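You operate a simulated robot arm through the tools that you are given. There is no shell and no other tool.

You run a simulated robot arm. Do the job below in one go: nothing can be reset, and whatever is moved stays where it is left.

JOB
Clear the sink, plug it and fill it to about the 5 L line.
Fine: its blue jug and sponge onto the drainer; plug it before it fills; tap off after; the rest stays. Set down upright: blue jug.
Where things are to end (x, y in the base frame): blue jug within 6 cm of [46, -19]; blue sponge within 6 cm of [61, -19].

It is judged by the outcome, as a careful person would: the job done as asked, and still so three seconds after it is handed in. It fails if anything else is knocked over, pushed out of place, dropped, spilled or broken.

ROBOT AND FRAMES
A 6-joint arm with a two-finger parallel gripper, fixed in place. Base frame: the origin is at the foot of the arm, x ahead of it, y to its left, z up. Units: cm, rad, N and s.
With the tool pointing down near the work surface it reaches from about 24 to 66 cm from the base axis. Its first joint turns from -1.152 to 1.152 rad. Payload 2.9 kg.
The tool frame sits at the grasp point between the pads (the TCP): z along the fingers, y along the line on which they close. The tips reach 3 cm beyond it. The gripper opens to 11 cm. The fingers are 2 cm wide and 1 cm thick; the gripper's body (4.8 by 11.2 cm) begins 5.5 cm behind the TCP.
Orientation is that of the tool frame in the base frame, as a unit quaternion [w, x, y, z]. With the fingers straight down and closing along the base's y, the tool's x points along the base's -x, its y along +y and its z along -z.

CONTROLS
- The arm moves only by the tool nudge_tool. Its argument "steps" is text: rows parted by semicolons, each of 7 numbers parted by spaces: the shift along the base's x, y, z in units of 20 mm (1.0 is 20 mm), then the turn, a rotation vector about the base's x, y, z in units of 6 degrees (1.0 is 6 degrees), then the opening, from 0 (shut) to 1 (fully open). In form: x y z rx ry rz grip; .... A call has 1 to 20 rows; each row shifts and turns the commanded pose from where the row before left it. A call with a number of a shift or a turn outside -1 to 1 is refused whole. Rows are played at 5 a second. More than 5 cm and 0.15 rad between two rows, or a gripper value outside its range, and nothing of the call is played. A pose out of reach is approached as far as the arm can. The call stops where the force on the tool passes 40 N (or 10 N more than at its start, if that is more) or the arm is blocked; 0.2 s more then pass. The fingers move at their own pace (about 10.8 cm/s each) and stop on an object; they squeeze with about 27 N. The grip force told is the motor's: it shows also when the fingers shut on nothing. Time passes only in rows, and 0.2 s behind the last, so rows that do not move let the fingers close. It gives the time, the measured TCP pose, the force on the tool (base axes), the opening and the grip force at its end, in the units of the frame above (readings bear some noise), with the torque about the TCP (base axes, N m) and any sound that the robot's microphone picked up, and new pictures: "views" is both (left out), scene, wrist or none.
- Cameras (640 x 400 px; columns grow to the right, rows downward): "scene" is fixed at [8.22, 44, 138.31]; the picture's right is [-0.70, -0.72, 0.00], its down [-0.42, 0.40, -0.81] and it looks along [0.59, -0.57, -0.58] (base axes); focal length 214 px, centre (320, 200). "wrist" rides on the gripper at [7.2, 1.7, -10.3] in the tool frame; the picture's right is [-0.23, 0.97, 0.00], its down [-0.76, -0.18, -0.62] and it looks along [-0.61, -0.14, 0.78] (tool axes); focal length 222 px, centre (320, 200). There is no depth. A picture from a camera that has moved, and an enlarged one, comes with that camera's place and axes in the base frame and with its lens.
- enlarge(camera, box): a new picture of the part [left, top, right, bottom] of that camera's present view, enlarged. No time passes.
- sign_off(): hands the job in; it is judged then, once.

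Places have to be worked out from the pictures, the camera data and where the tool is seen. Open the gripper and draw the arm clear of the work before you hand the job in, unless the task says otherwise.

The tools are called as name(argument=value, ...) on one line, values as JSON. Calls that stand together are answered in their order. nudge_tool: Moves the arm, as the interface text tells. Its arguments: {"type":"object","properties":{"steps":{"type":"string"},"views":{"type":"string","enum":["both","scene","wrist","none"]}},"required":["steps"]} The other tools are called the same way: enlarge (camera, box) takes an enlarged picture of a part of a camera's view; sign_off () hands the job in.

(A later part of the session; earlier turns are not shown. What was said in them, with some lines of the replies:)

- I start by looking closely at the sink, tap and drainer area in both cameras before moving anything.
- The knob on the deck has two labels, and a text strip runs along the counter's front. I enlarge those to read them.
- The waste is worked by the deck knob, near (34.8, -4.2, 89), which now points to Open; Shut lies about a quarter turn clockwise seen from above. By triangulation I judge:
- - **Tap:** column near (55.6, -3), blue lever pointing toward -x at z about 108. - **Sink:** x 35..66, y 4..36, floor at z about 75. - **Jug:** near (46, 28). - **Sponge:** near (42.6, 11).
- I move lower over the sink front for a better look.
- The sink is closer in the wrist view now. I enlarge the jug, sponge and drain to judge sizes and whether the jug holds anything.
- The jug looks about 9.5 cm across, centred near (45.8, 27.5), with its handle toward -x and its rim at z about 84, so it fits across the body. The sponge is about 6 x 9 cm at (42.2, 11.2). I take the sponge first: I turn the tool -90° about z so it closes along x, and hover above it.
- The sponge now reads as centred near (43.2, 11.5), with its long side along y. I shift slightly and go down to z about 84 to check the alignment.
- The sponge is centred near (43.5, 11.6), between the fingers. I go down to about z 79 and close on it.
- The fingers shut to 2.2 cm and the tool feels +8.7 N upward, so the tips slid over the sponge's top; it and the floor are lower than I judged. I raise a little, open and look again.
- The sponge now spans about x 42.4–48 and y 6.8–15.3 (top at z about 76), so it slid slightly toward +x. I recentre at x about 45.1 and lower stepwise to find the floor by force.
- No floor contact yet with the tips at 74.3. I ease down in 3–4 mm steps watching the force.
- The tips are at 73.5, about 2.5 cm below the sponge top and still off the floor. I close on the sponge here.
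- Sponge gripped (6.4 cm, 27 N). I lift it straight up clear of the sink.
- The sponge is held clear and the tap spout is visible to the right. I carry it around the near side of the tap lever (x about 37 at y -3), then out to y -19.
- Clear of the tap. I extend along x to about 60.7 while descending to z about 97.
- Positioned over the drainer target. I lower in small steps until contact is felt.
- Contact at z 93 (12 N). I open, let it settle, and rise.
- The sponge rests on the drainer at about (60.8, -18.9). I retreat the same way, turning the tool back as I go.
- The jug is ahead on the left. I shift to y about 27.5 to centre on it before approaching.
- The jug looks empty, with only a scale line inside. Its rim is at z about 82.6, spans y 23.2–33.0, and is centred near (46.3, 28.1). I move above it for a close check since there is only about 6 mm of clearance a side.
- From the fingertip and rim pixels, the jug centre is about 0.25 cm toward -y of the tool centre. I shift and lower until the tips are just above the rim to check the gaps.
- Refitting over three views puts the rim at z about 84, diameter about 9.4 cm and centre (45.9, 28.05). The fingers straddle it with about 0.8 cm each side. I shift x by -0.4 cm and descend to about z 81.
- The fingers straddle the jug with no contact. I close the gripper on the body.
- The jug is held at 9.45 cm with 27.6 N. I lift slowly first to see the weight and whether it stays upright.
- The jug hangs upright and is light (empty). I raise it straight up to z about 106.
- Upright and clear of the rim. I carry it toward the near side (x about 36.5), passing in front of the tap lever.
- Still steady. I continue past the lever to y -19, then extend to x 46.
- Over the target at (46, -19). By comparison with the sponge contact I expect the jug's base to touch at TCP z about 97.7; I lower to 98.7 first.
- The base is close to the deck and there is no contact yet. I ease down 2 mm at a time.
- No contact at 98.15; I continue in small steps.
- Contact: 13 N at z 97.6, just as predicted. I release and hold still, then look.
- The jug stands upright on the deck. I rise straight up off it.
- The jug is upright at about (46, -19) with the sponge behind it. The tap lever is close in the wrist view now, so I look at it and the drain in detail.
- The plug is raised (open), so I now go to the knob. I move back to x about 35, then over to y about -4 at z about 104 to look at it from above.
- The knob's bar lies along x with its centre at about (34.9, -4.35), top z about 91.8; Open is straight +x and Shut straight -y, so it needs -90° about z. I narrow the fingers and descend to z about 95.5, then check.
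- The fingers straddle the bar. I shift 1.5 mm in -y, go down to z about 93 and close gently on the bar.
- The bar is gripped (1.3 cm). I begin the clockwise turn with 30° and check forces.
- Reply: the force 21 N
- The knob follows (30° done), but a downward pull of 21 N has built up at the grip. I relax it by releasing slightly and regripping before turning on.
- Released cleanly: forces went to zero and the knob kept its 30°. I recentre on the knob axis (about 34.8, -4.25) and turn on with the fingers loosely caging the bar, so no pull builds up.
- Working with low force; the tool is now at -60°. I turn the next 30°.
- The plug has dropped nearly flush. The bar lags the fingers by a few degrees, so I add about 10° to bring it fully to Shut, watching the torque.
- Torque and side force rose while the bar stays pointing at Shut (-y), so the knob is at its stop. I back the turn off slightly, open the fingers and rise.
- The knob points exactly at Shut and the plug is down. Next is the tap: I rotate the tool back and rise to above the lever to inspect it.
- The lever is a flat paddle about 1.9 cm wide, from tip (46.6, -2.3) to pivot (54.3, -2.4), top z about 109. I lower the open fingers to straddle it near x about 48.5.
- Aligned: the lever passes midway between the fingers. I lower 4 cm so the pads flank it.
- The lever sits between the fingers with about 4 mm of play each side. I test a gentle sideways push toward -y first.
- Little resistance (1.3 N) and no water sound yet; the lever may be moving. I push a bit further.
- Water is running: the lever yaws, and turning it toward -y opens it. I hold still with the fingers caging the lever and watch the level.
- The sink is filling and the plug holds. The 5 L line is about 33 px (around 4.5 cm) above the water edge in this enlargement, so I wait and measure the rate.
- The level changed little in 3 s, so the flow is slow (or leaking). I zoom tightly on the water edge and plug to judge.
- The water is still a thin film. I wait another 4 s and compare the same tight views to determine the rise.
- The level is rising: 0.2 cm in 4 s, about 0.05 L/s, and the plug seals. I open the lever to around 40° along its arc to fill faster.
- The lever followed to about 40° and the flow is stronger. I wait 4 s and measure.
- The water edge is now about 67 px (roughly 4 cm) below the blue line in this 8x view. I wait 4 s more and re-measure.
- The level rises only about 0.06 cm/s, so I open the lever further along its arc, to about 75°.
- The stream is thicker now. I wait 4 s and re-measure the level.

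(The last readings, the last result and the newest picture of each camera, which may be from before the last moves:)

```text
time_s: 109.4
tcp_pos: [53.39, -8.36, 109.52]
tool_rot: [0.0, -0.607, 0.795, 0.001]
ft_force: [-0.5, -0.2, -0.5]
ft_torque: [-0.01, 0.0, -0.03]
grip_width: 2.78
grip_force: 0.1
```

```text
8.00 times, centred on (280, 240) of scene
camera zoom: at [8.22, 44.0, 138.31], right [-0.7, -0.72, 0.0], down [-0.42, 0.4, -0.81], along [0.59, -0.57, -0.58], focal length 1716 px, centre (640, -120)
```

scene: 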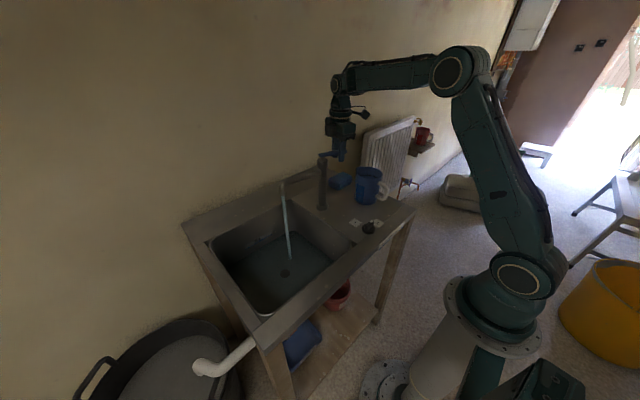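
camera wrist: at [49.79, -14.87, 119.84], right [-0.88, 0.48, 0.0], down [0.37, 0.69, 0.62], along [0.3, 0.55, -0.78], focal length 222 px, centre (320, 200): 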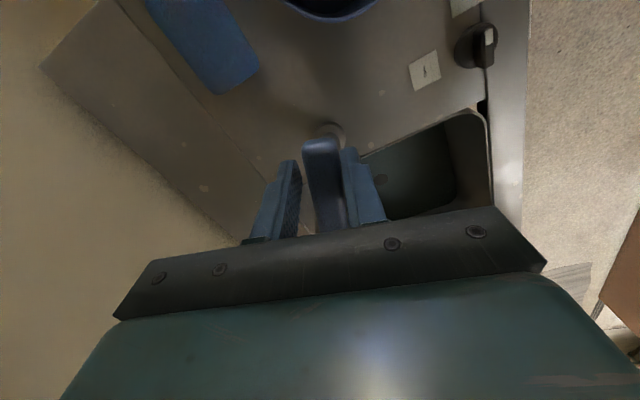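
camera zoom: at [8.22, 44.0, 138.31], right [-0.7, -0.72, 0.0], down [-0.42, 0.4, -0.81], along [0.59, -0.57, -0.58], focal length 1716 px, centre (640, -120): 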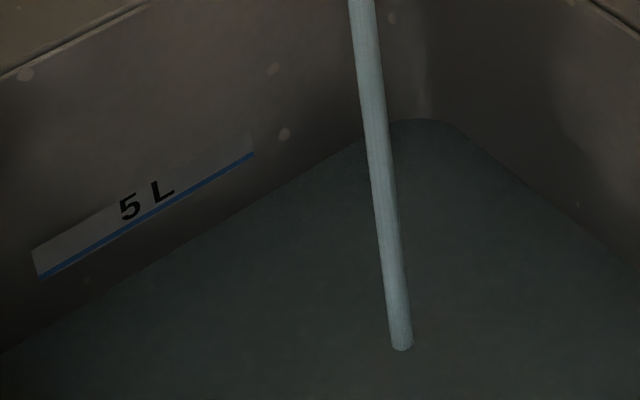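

The level now rises about 0.1 cm/s; the gap to the blue line is about 54 px (3.3 cm), roughly 30 s to go. I wait about 12 s in total before the next check.

nudge_tool(steps="0 0 0 0 0 0 0.25; 0 0 0 0 0 0 0.25; 0 0 0 0 0 0 0.25; 0 0 0 0 0 0 0.25; 0 0 0 0 0 0 0.25; 0 0 0 0 0 0 0.25; 0 0 0 0 0 0 0.25; 0 0 0 0 0 0 0.25; 0 0 0 0 0 0 0.25; 0 0 0 0 0 0 0.25; 0 0 0 0 0 0 0.25; 0 0 0 0 0 0 0.25; 0 0 0 0 0 0 0.25; 0 0 0 0 0 0 0.25; 0 0 0 0 0 0 0.25; 0 0 0 0 0 0 0.25; 0 0 0 0 0 0 0.25; 0 0 0 0 0 0 0.25; 0 0 0 0 0 0 0.25; 0 0 0 0 0 0 0.25", views="none")

nudge_tool(steps="0 0 0 0 0 0 0.25; 0 0 0 0 0 0 0.25; 0 0 0 0 0 0 0.25; 0 0 0 0 0 0 0.25; 0 0 0 0 0 0 0.25; 0 0 0 0 0 0 0.25; 0 0 0 0 0 0 0.25; 0 0 0 0 0 0 0.25; 0 0 0 0 0 0 0.25; 0 0 0 0 0 0 0.25; 0 0 0 0 0 0 0.25; 0 0 0 0 0 0 0.25; 0 0 0 0 0 0 0.25; 0 0 0 0 0 0 0.25; 0 0 0 0 0 0 0.25; 0 0 0 0 0 0 0.25; 0 0 0 0 0 0 0.25; 0 0 0 0 0 0 0.25; 0 0 0 0 0 0 0.25; 0 0 0 0 0 0 0.25", views="none")

nudge_tool(steps="0 0 0 0 0 0 0.25; 0 0 0 0 0 0 0.25; 0 0 0 0 0 0 0.25; 0 0 0 0 0 0 0.25; 0 0 0 0 0 0 0.25; 0 0 0 0 0 0 0.25; 0 0 0 0 0 0 0.25; 0 0 0 0 0 0 0.25; 0 0 0 0 0 0 0.25; 0 0 0 0 0 0 0.25; 0 0 0 0 0 0 0.25; 0 0 0 0 0 0 0.25; 0 0 0 0 0 0 0.25; 0 0 0 0 0 0 0.25; 0 0 0 0 0 0 0.25; 0 0 0 0 0 0 0.25; 0 0 0 0 0 0 0.25; 0 0 0 0 0 0 0.25; 0 0 0 0 0 0 0.25; 0 0 0 0 0 0 0.25", views="scene")

enlarge(camera="scene", box=[240, 215, 320, 265])

```text
time_s: 113.6
tcp_pos: [53.41, -8.38, 109.6]
tool_rot: [0.0, -0.606, 0.796, 0.0]
ft_force: [0.4, 0.1, 0.9]
ft_torque: [0.03, -0.03, -0.02]
grip_width: 2.77
grip_force: 0.0
```

```text
time_s: 117.8
tcp_pos: [53.34, -8.49, 109.45]
tool_rot: [0.0, -0.607, 0.795, 0.0]
ft_force: [-0.3, -0.1, -1.0]
ft_torque: [0.0, -0.02, 0.01]
grip_width: 2.76
grip_force: 0.0
```

```text
time_s: 122.0
tcp_pos: [53.39, -8.45, 109.57]
tool_rot: [0.0, -0.607, 0.795, 0.0]
ft_force: [0.3, 0.2, 0.0]
ft_torque: [0.01, -0.01, -0.03]
grip_width: 2.77
grip_force: 0.0
```

scene: 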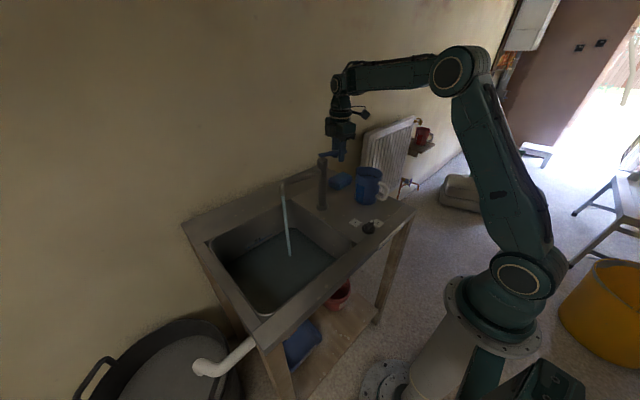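

```text
8.00 times, centred on (280, 240) of scene
camera zoom: at [8.22, 44.0, 138.31], right [-0.7, -0.72, 0.0], down [-0.42, 0.4, -0.81], along [0.59, -0.57, -0.58], focal length 1716 px, centre (640, -120)
```

zoom: 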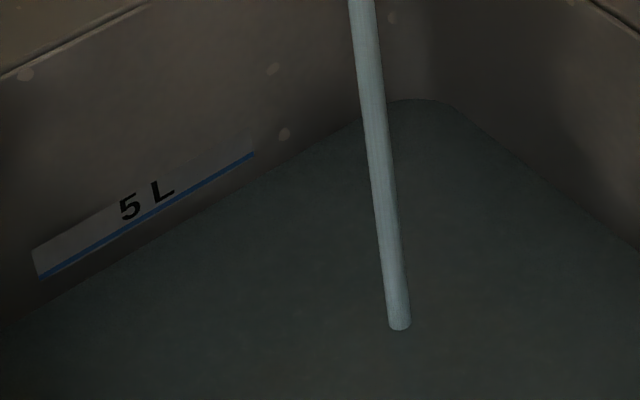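

The gap is now about 31 px, rising 1.83 px/s, so about 17 s remain. I wait 10 s more, then measure finely.

nudge_tool(steps="0 0 0 0 0 0 0.25; 0 0 0 0 0 0 0.25; 0 0 0 0 0 0 0.25; 0 0 0 0 0 0 0.25; 0 0 0 0 0 0 0.25; 0 0 0 0 0 0 0.25; 0 0 0 0 0 0 0.25; 0 0 0 0 0 0 0.25; 0 0 0 0 0 0 0.25; 0 0 0 0 0 0 0.25; 0 0 0 0 0 0 0.25; 0 0 0 0 0 0 0.25; 0 0 0 0 0 0 0.25; 0 0 0 0 0 0 0.25; 0 0 0 0 0 0 0.25; 0 0 0 0 0 0 0.25; 0 0 0 0 0 0 0.25; 0 0 0 0 0 0 0.25; 0 0 0 0 0 0 0.25; 0 0 0 0 0 0 0.25", views="none")

nudge_tool(steps="0 0 0 0 0 0 0.25; 0 0 0 0 0 0 0.25; 0 0 0 0 0 0 0.25; 0 0 0 0 0 0 0.25; 0 0 0 0 0 0 0.25; 0 0 0 0 0 0 0.25; 0 0 0 0 0 0 0.25; 0 0 0 0 0 0 0.25; 0 0 0 0 0 0 0.25; 0 0 0 0 0 0 0.25; 0 0 0 0 0 0 0.25; 0 0 0 0 0 0 0.25; 0 0 0 0 0 0 0.25; 0 0 0 0 0 0 0.25; 0 0 0 0 0 0 0.25; 0 0 0 0 0 0 0.25; 0 0 0 0 0 0 0.25; 0 0 0 0 0 0 0.25; 0 0 0 0 0 0 0.25; 0 0 0 0 0 0 0.25", views="none")

enlarge(camera="scene", box=[240, 215, 320, 265])

enlarge(camera="scene", box=[238, 225, 288, 260])

```text
time_s: 126.2
tcp_pos: [53.39, -8.35, 109.75]
tool_rot: [0.0, -0.607, 0.795, 0.0]
ft_force: [-0.2, -0.5, -0.3]
ft_torque: [-0.01, -0.02, 0.03]
grip_width: 2.74
grip_force: 0.1
```

```text
time_s: 130.4
tcp_pos: [53.3, -8.56, 109.58]
tool_rot: [0.0, -0.607, 0.795, -0.001]
ft_force: [0.1, 0.1, 0.3]
ft_torque: [-0.01, 0.01, 0.0]
grip_width: 2.74
grip_force: 0.0
```

```text
8.00 times, centred on (280, 240) of scene
camera zoom: at [8.22, 44.0, 138.31], right [-0.7, -0.72, 0.0], down [-0.42, 0.4, -0.81], along [0.59, -0.57, -0.58], focal length 1716 px, centre (640, -120)
```

zoom: 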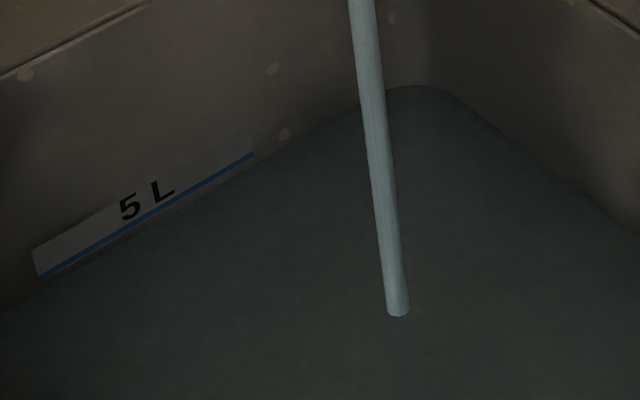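

```text
11.43 times, centred on (263, 242) of scene
camera zoom: at [8.22, 44.0, 138.31], right [-0.7, -0.72, 0.0], down [-0.42, 0.4, -0.81], along [0.59, -0.57, -0.58], focal length 2451 px, centre (971, -286)
```

zoom: 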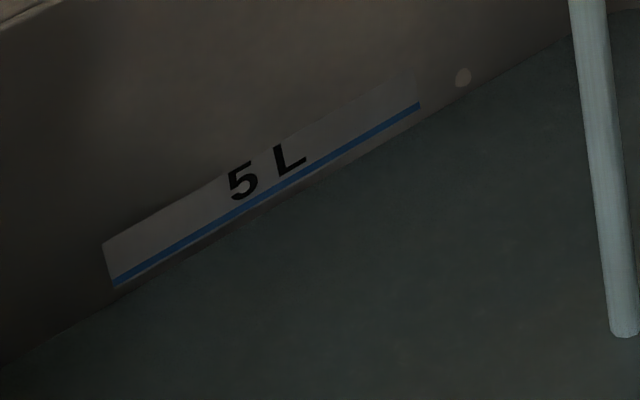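

The gap is about 0.6 cm, roughly 6 s at this rate. I wait 3 s and measure once more before closing.

nudge_tool(steps="0 0 0 0 0 0 0.25; 0 0 0 0 0 0 0.25; 0 0 0 0 0 0 0.25; 0 0 0 0 0 0 0.25; 0 0 0 0 0 0 0.25; 0 0 0 0 0 0 0.25; 0 0 0 0 0 0 0.25; 0 0 0 0 0 0 0.25; 0 0 0 0 0 0 0.25; 0 0 0 0 0 0 0.25; 0 0 0 0 0 0 0.25; 0 0 0 0 0 0 0.25; 0 0 0 0 0 0 0.25; 0 0 0 0 0 0 0.25", views="none")

enlarge(camera="scene", box=[238, 225, 288, 260])

```text
time_s: 133.4
tcp_pos: [53.3, -8.43, 109.71]
tool_rot: [0.0, -0.607, 0.795, 0.0]
ft_force: [0.2, 0.2, -0.7]
ft_torque: [0.01, 0.02, 0.01]
grip_width: 2.74
grip_force: 0.1
```

```text
11.43 times, centred on (263, 242) of scene
camera zoom: at [8.22, 44.0, 138.31], right [-0.7, -0.72, 0.0], down [-0.42, 0.4, -0.81], along [0.59, -0.57, -0.58], focal length 2451 px, centre (971, -286)
```

zoom: 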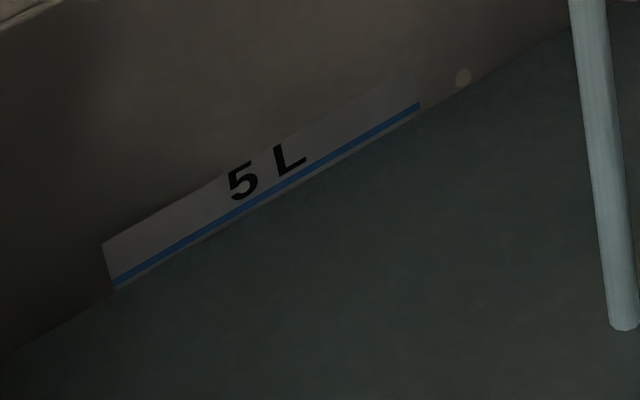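

The water edge is only about 0.25 cm below the blue line. I close the lever now, sweeping it back along its arc to its start.

nudge_tool(steps="-0.48 0.175 0 0 0 0 0.25; -0.245 0.10 0 0 0 -0.83 0.25; -0.24 0.115 0 0 0 -0.83 0.25; -0.22 0.14 0 0 0 -0.83 0.25; -0.21 0.16 0 0 0 -0.83 0.25; -0.20 0.17 0 0 0 -0.83 0.25; -0.175 0.19 0 0 0 -0.83 0.25; -0.17 0.205 0 0 0 -0.83 0.25; -0.14 0.22 0 0 0 -0.83 0.25; -0.125 0.23 0 0 0 -0.83 0.25; -0.105 0.24 0 0 0 -0.83 0.25; -0.085 0.25 0 0 0 -0.83 0.25; -0.06 0.255 0 0 0 -0.83 0.25; -0.035 0.26 0 0 0 -0.83 0.25; -0.02 0.265 0 0 0 -0.83 0.25; 0.01 0.26 0 0 0 -0.83 0.25; 0 0 0 0 0 0 0.25", views="both")

enlarge(camera="scene", box=[260, 130, 360, 210])

enlarge(camera="wrist", box=[220, 60, 440, 230])

enlarge(camera="scene", box=[238, 225, 288, 260])

```text
time_s: 137.0
tcp_pos: [48.18, -1.93, 109.51]
tool_rot: [0.0, 0.002, 1.0, 0.0]
ft_force: [-0.5, -3.2, 1.7]
ft_torque: [-0.03, -0.04, 0.01]
grip_width: 2.91
grip_force: 1.6
camera wrist: at [40.97, -0.19, 119.84], right [0.23, 0.97, 0.0], down [0.76, -0.18, 0.62], along [0.61, -0.14, -0.78], focal length 222 px, centre (320, 200)
```

scene: 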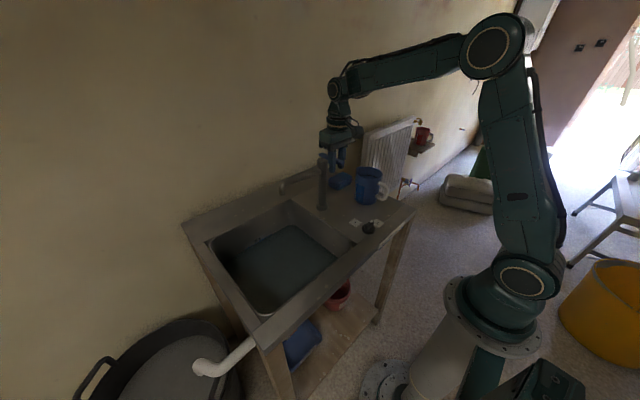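
wrist: 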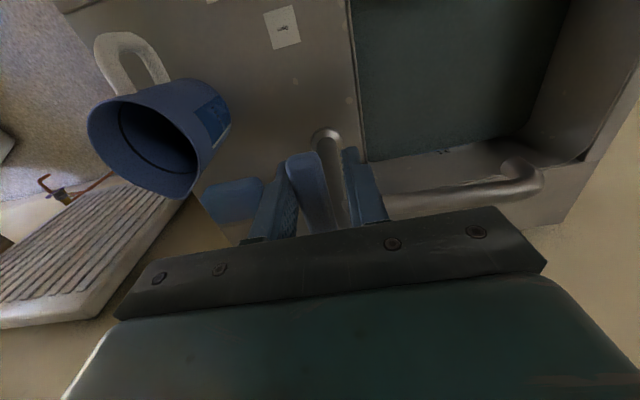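

```text
5.00 times, centred on (310, 170) of scene
camera zoom: at [8.22, 43.99, 138.31], right [-0.7, -0.72, 0.0], down [-0.42, 0.4, -0.81], along [0.59, -0.57, -0.58], focal length 1072 px, centre (370, 350)
```

zoom: 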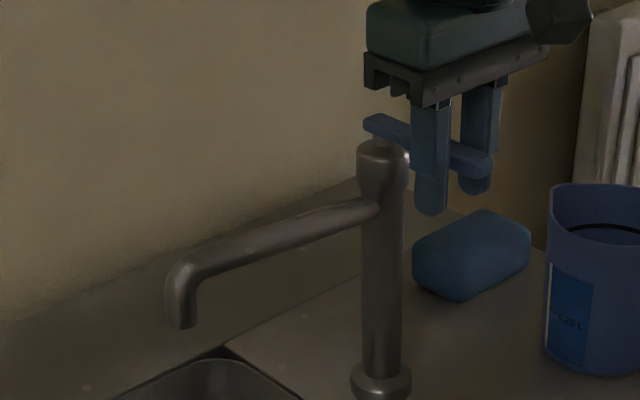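

```text
2.35 times, centred on (330, 145) of wrist
camera zoom: at [40.97, -0.19, 119.84], right [0.23, 0.97, 0.0], down [0.76, -0.18, 0.62], along [0.61, -0.14, -0.78], focal length 523 px, centre (296, 329)
```

zoom: 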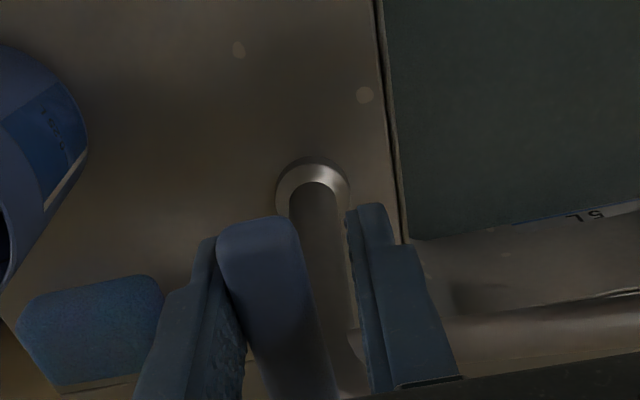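

```text
11.43 times, centred on (263, 242) of scene
camera zoom: at [8.22, 43.99, 138.31], right [-0.7, -0.72, 0.0], down [-0.42, 0.4, -0.81], along [0.59, -0.57, -0.58], focal length 2451 px, centre (971, -286)
```

zoom: 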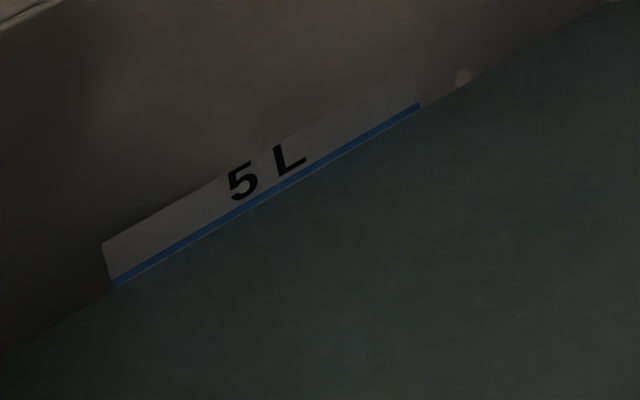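

The stream has stopped, the lever is back against its stop (finger reaction 3 N), and the water edge sits right at the blue line. I press 1.5 mm more to be sure it is fully shut, then recentre so the fingers are free.

nudge_tool(steps="0 0.08 0 0 0 0 0.25; 0 0 0 0 0 0 0.25; 0 0 0 0 0 0 0.25", views="none")

enlarge(camera="scene", box=[260, 180, 310, 220])

```text
time_s: 137.8
tcp_pos: [48.27, -1.84, 109.58]
tool_rot: [-0.001, 0.001, 1.0, 0.0]
ft_force: [1.9, -8.2, 1.5]
ft_torque: [-0.05, -0.04, -0.05]
grip_width: 3.15
grip_force: 4.2
```

```text
10.00 times, centred on (285, 200) of scene
camera zoom: at [8.22, 43.98, 138.31], right [-0.7, -0.72, 0.0], down [-0.42, 0.4, -0.81], along [0.59, -0.57, -0.58], focal length 2145 px, centre (670, 200)
```

zoom: 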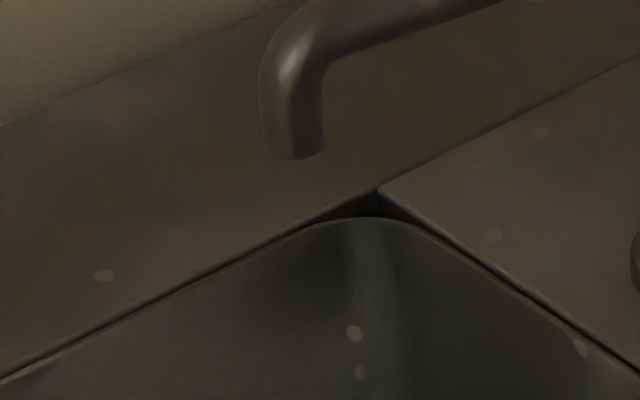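

The lever is firmly on its stop and nothing flows from the spout. I centre, open the fingers and rise off the lever.

nudge_tool(steps="0 -0.2 0 0 0 0 0.3; 0 -0.02 0 0 0 0 0.5; 0 0 0 0 0 0 0.5; 0 0 0.4 0 0 0 0.5; 0 0 0.7 0 0 0 0.5; 0 0 1 0 0 0 0.5; 0 0 1 0 0 0 0.5; 0 0 1 0 0 0 0.5; 0 0 1 0 0 0 0.5; 0 0 1 0 0 0 0.5; 0 0 1 0 0 0 0.5; 0 0 0 0 0 0 0.5", views="both")

enlarge(camera="scene", box=[238, 225, 288, 260])

```text
time_s: 140.4
tcp_pos: [48.37, -2.47, 123.77]
tool_rot: [0.0, 0.0, 1.0, 0.0]
ft_force: [0.4, 0.7, 0.1]
ft_torque: [0.01, 0.0, 0.04]
grip_width: 5.54
grip_force: 0.0
camera wrist: at [41.04, -0.61, 134.01], right [0.23, 0.97, 0.0], down [0.76, -0.18, 0.62], along [0.61, -0.14, -0.78], focal length 222 px, centre (320, 200)
```

scene: 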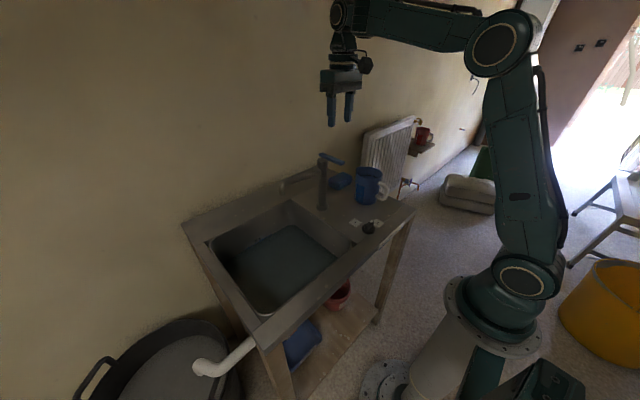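
wrist: 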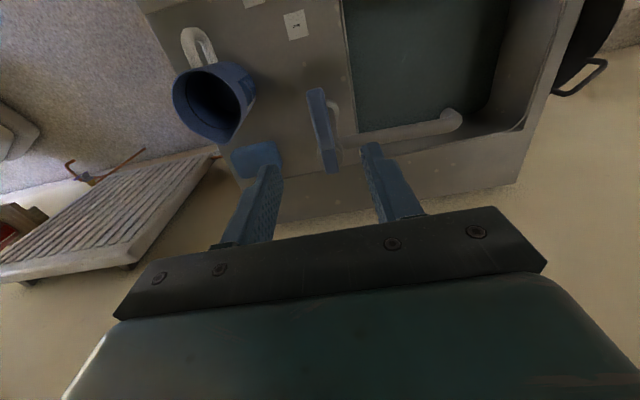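

```text
11.43 times, centred on (263, 242) of scene
camera zoom: at [8.22, 44.0, 138.31], right [-0.7, -0.72, 0.0], down [-0.42, 0.4, -0.81], along [0.59, -0.57, -0.58], focal length 2451 px, centre (971, -286)
```

zoom: 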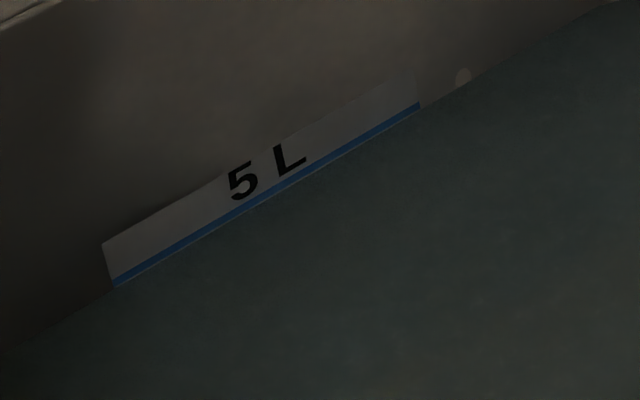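

The level holds steady at the line and the tap is off. I open the gripper fully, draw the arm back clear and do a last check of jug, sponge, knob and level.

nudge_tool(steps="-0.8 0.1 0.3 0 0 0 0.8; -0.9 0.2 0.3 0 0 0 1; -0.9 0.3 0.3 0 0 0 1; -0.9 0.3 0.3 0 0 0 1; -0.9 0.3 0.3 0 0 0 1; -0.9 0.3 0.3 0 0 0 1; -0.9 0.3 0.3 0 0 0 1; -0.9 0.3 0.3 0 0 0 1; -0.8 0.3 0.3 0 0 0 1; 0 0 0 0 0 0 1; 0 0 0 0 0 0 1; 0 0 0 0 0 0 1; 0 0 0 0 0 0 1; 0 0 0 0 0 0 1", views="both")

enlarge(camera="scene", box=[170, 130, 430, 330])

enlarge(camera="scene", box=[238, 225, 288, 260])

enlarge(camera="wrist", box=[180, 0, 560, 240])

```text
time_s: 143.4
tcp_pos: [32.48, 2.62, 129.28]
tool_rot: [0.0, -0.001, 1.0, -0.001]
ft_force: [0.0, -0.1, -0.1]
ft_torque: [0.02, -0.01, -0.03]
grip_width: 10.98
grip_force: 0.1
camera wrist: at [25.14, 4.37, 139.45], right [0.23, 0.97, 0.0], down [0.76, -0.18, 0.62], along [0.61, -0.14, -0.78], focal length 222 px, centre (320, 200)
```

scene: 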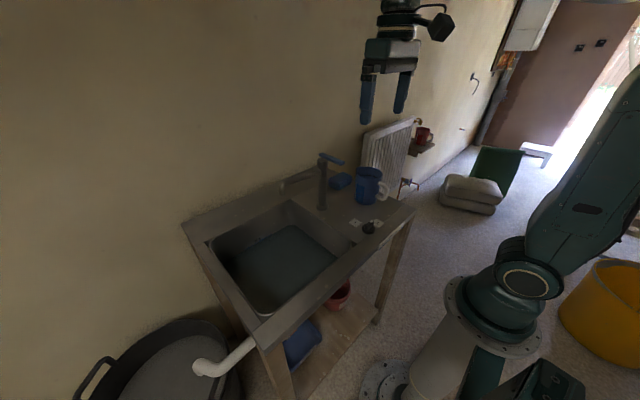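
wrist: 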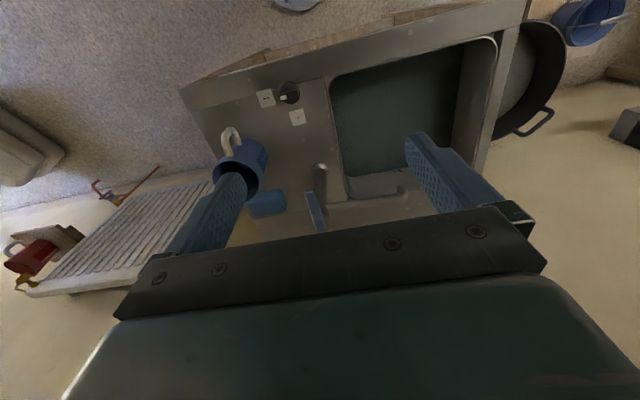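

```text
2.00 times, centred on (300, 230) of scene
camera zoom: at [8.22, 44.0, 138.31], right [-0.7, -0.72, 0.0], down [-0.42, 0.4, -0.81], along [0.59, -0.57, -0.58], focal length 429 px, centre (360, 140)
```

zoom: 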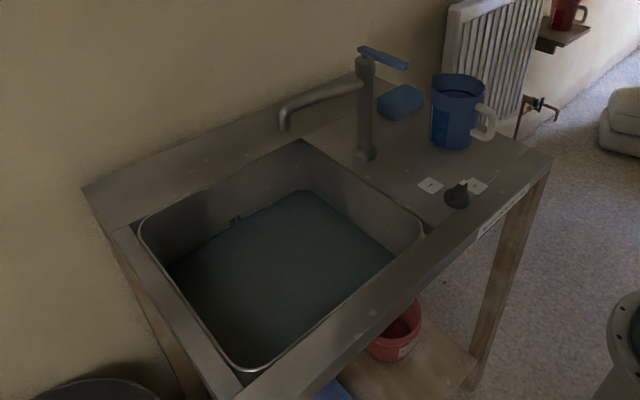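

```text
11.43 times, centred on (263, 242) of scene
camera zoom: at [8.22, 44.0, 138.31], right [-0.7, -0.72, 0.0], down [-0.42, 0.4, -0.81], along [0.59, -0.57, -0.58], focal length 2451 px, centre (971, -286)
```

zoom: 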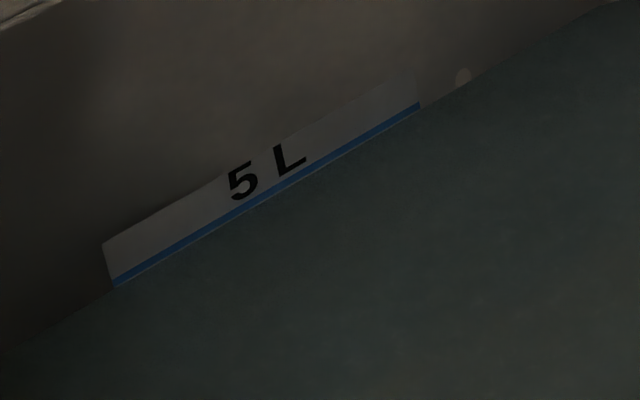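

```text
1.67 times, centred on (370, 120) of wrist
camera zoom: at [25.14, 4.37, 139.45], right [0.23, 0.97, 0.0], down [0.76, -0.18, 0.62], along [0.61, -0.14, -0.78], focal length 370 px, centre (237, 333)
```

zoom: 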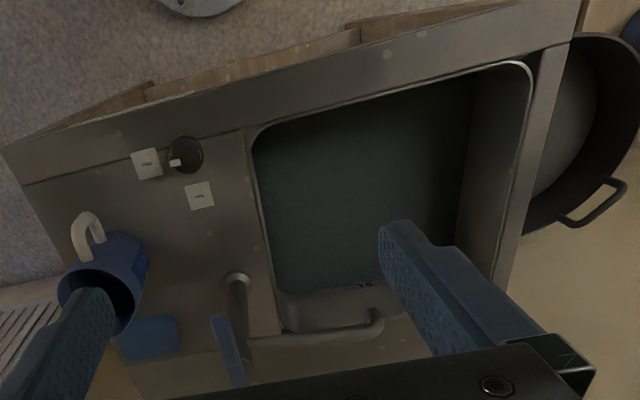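

The final views show what was asked for:

- **Jug:** upright on the drainer at about (46, -19).
- **Sponge:** on the drainer at about (61, -19).
- **Plug:** the knob is on Shut and the level holds.
- **Water:** at the 5 L line, with the tap off.
- **Arm:** clear, with the gripper open.

Nothing else looks disturbed, so I hand the job in.

sign_off()

```text
The job is handed in.
```

The sink is cleared, plugged and filled to the 5 L line, and I have handed the job in.

- **Blue jug:** it stands upright on the drainer at about (46, -19). It was empty, so nothing spilled.
- **Blue sponge:** it sits on the drainer at about (61, -19). My first grip slipped over its top and slid it about a centimetre inside the sink before I picked it up properly.
- **Plug:** I turned the deck knob from Open to Shut before running any water. The level then held steady.
- **Water and tap:** the water edge is level with the lower edge of the blue 5 L line. The lever is back against its stop and nothing is running from the spout.

In the last pictures nothing else looked moved, and the arm was clear with the gripper open.
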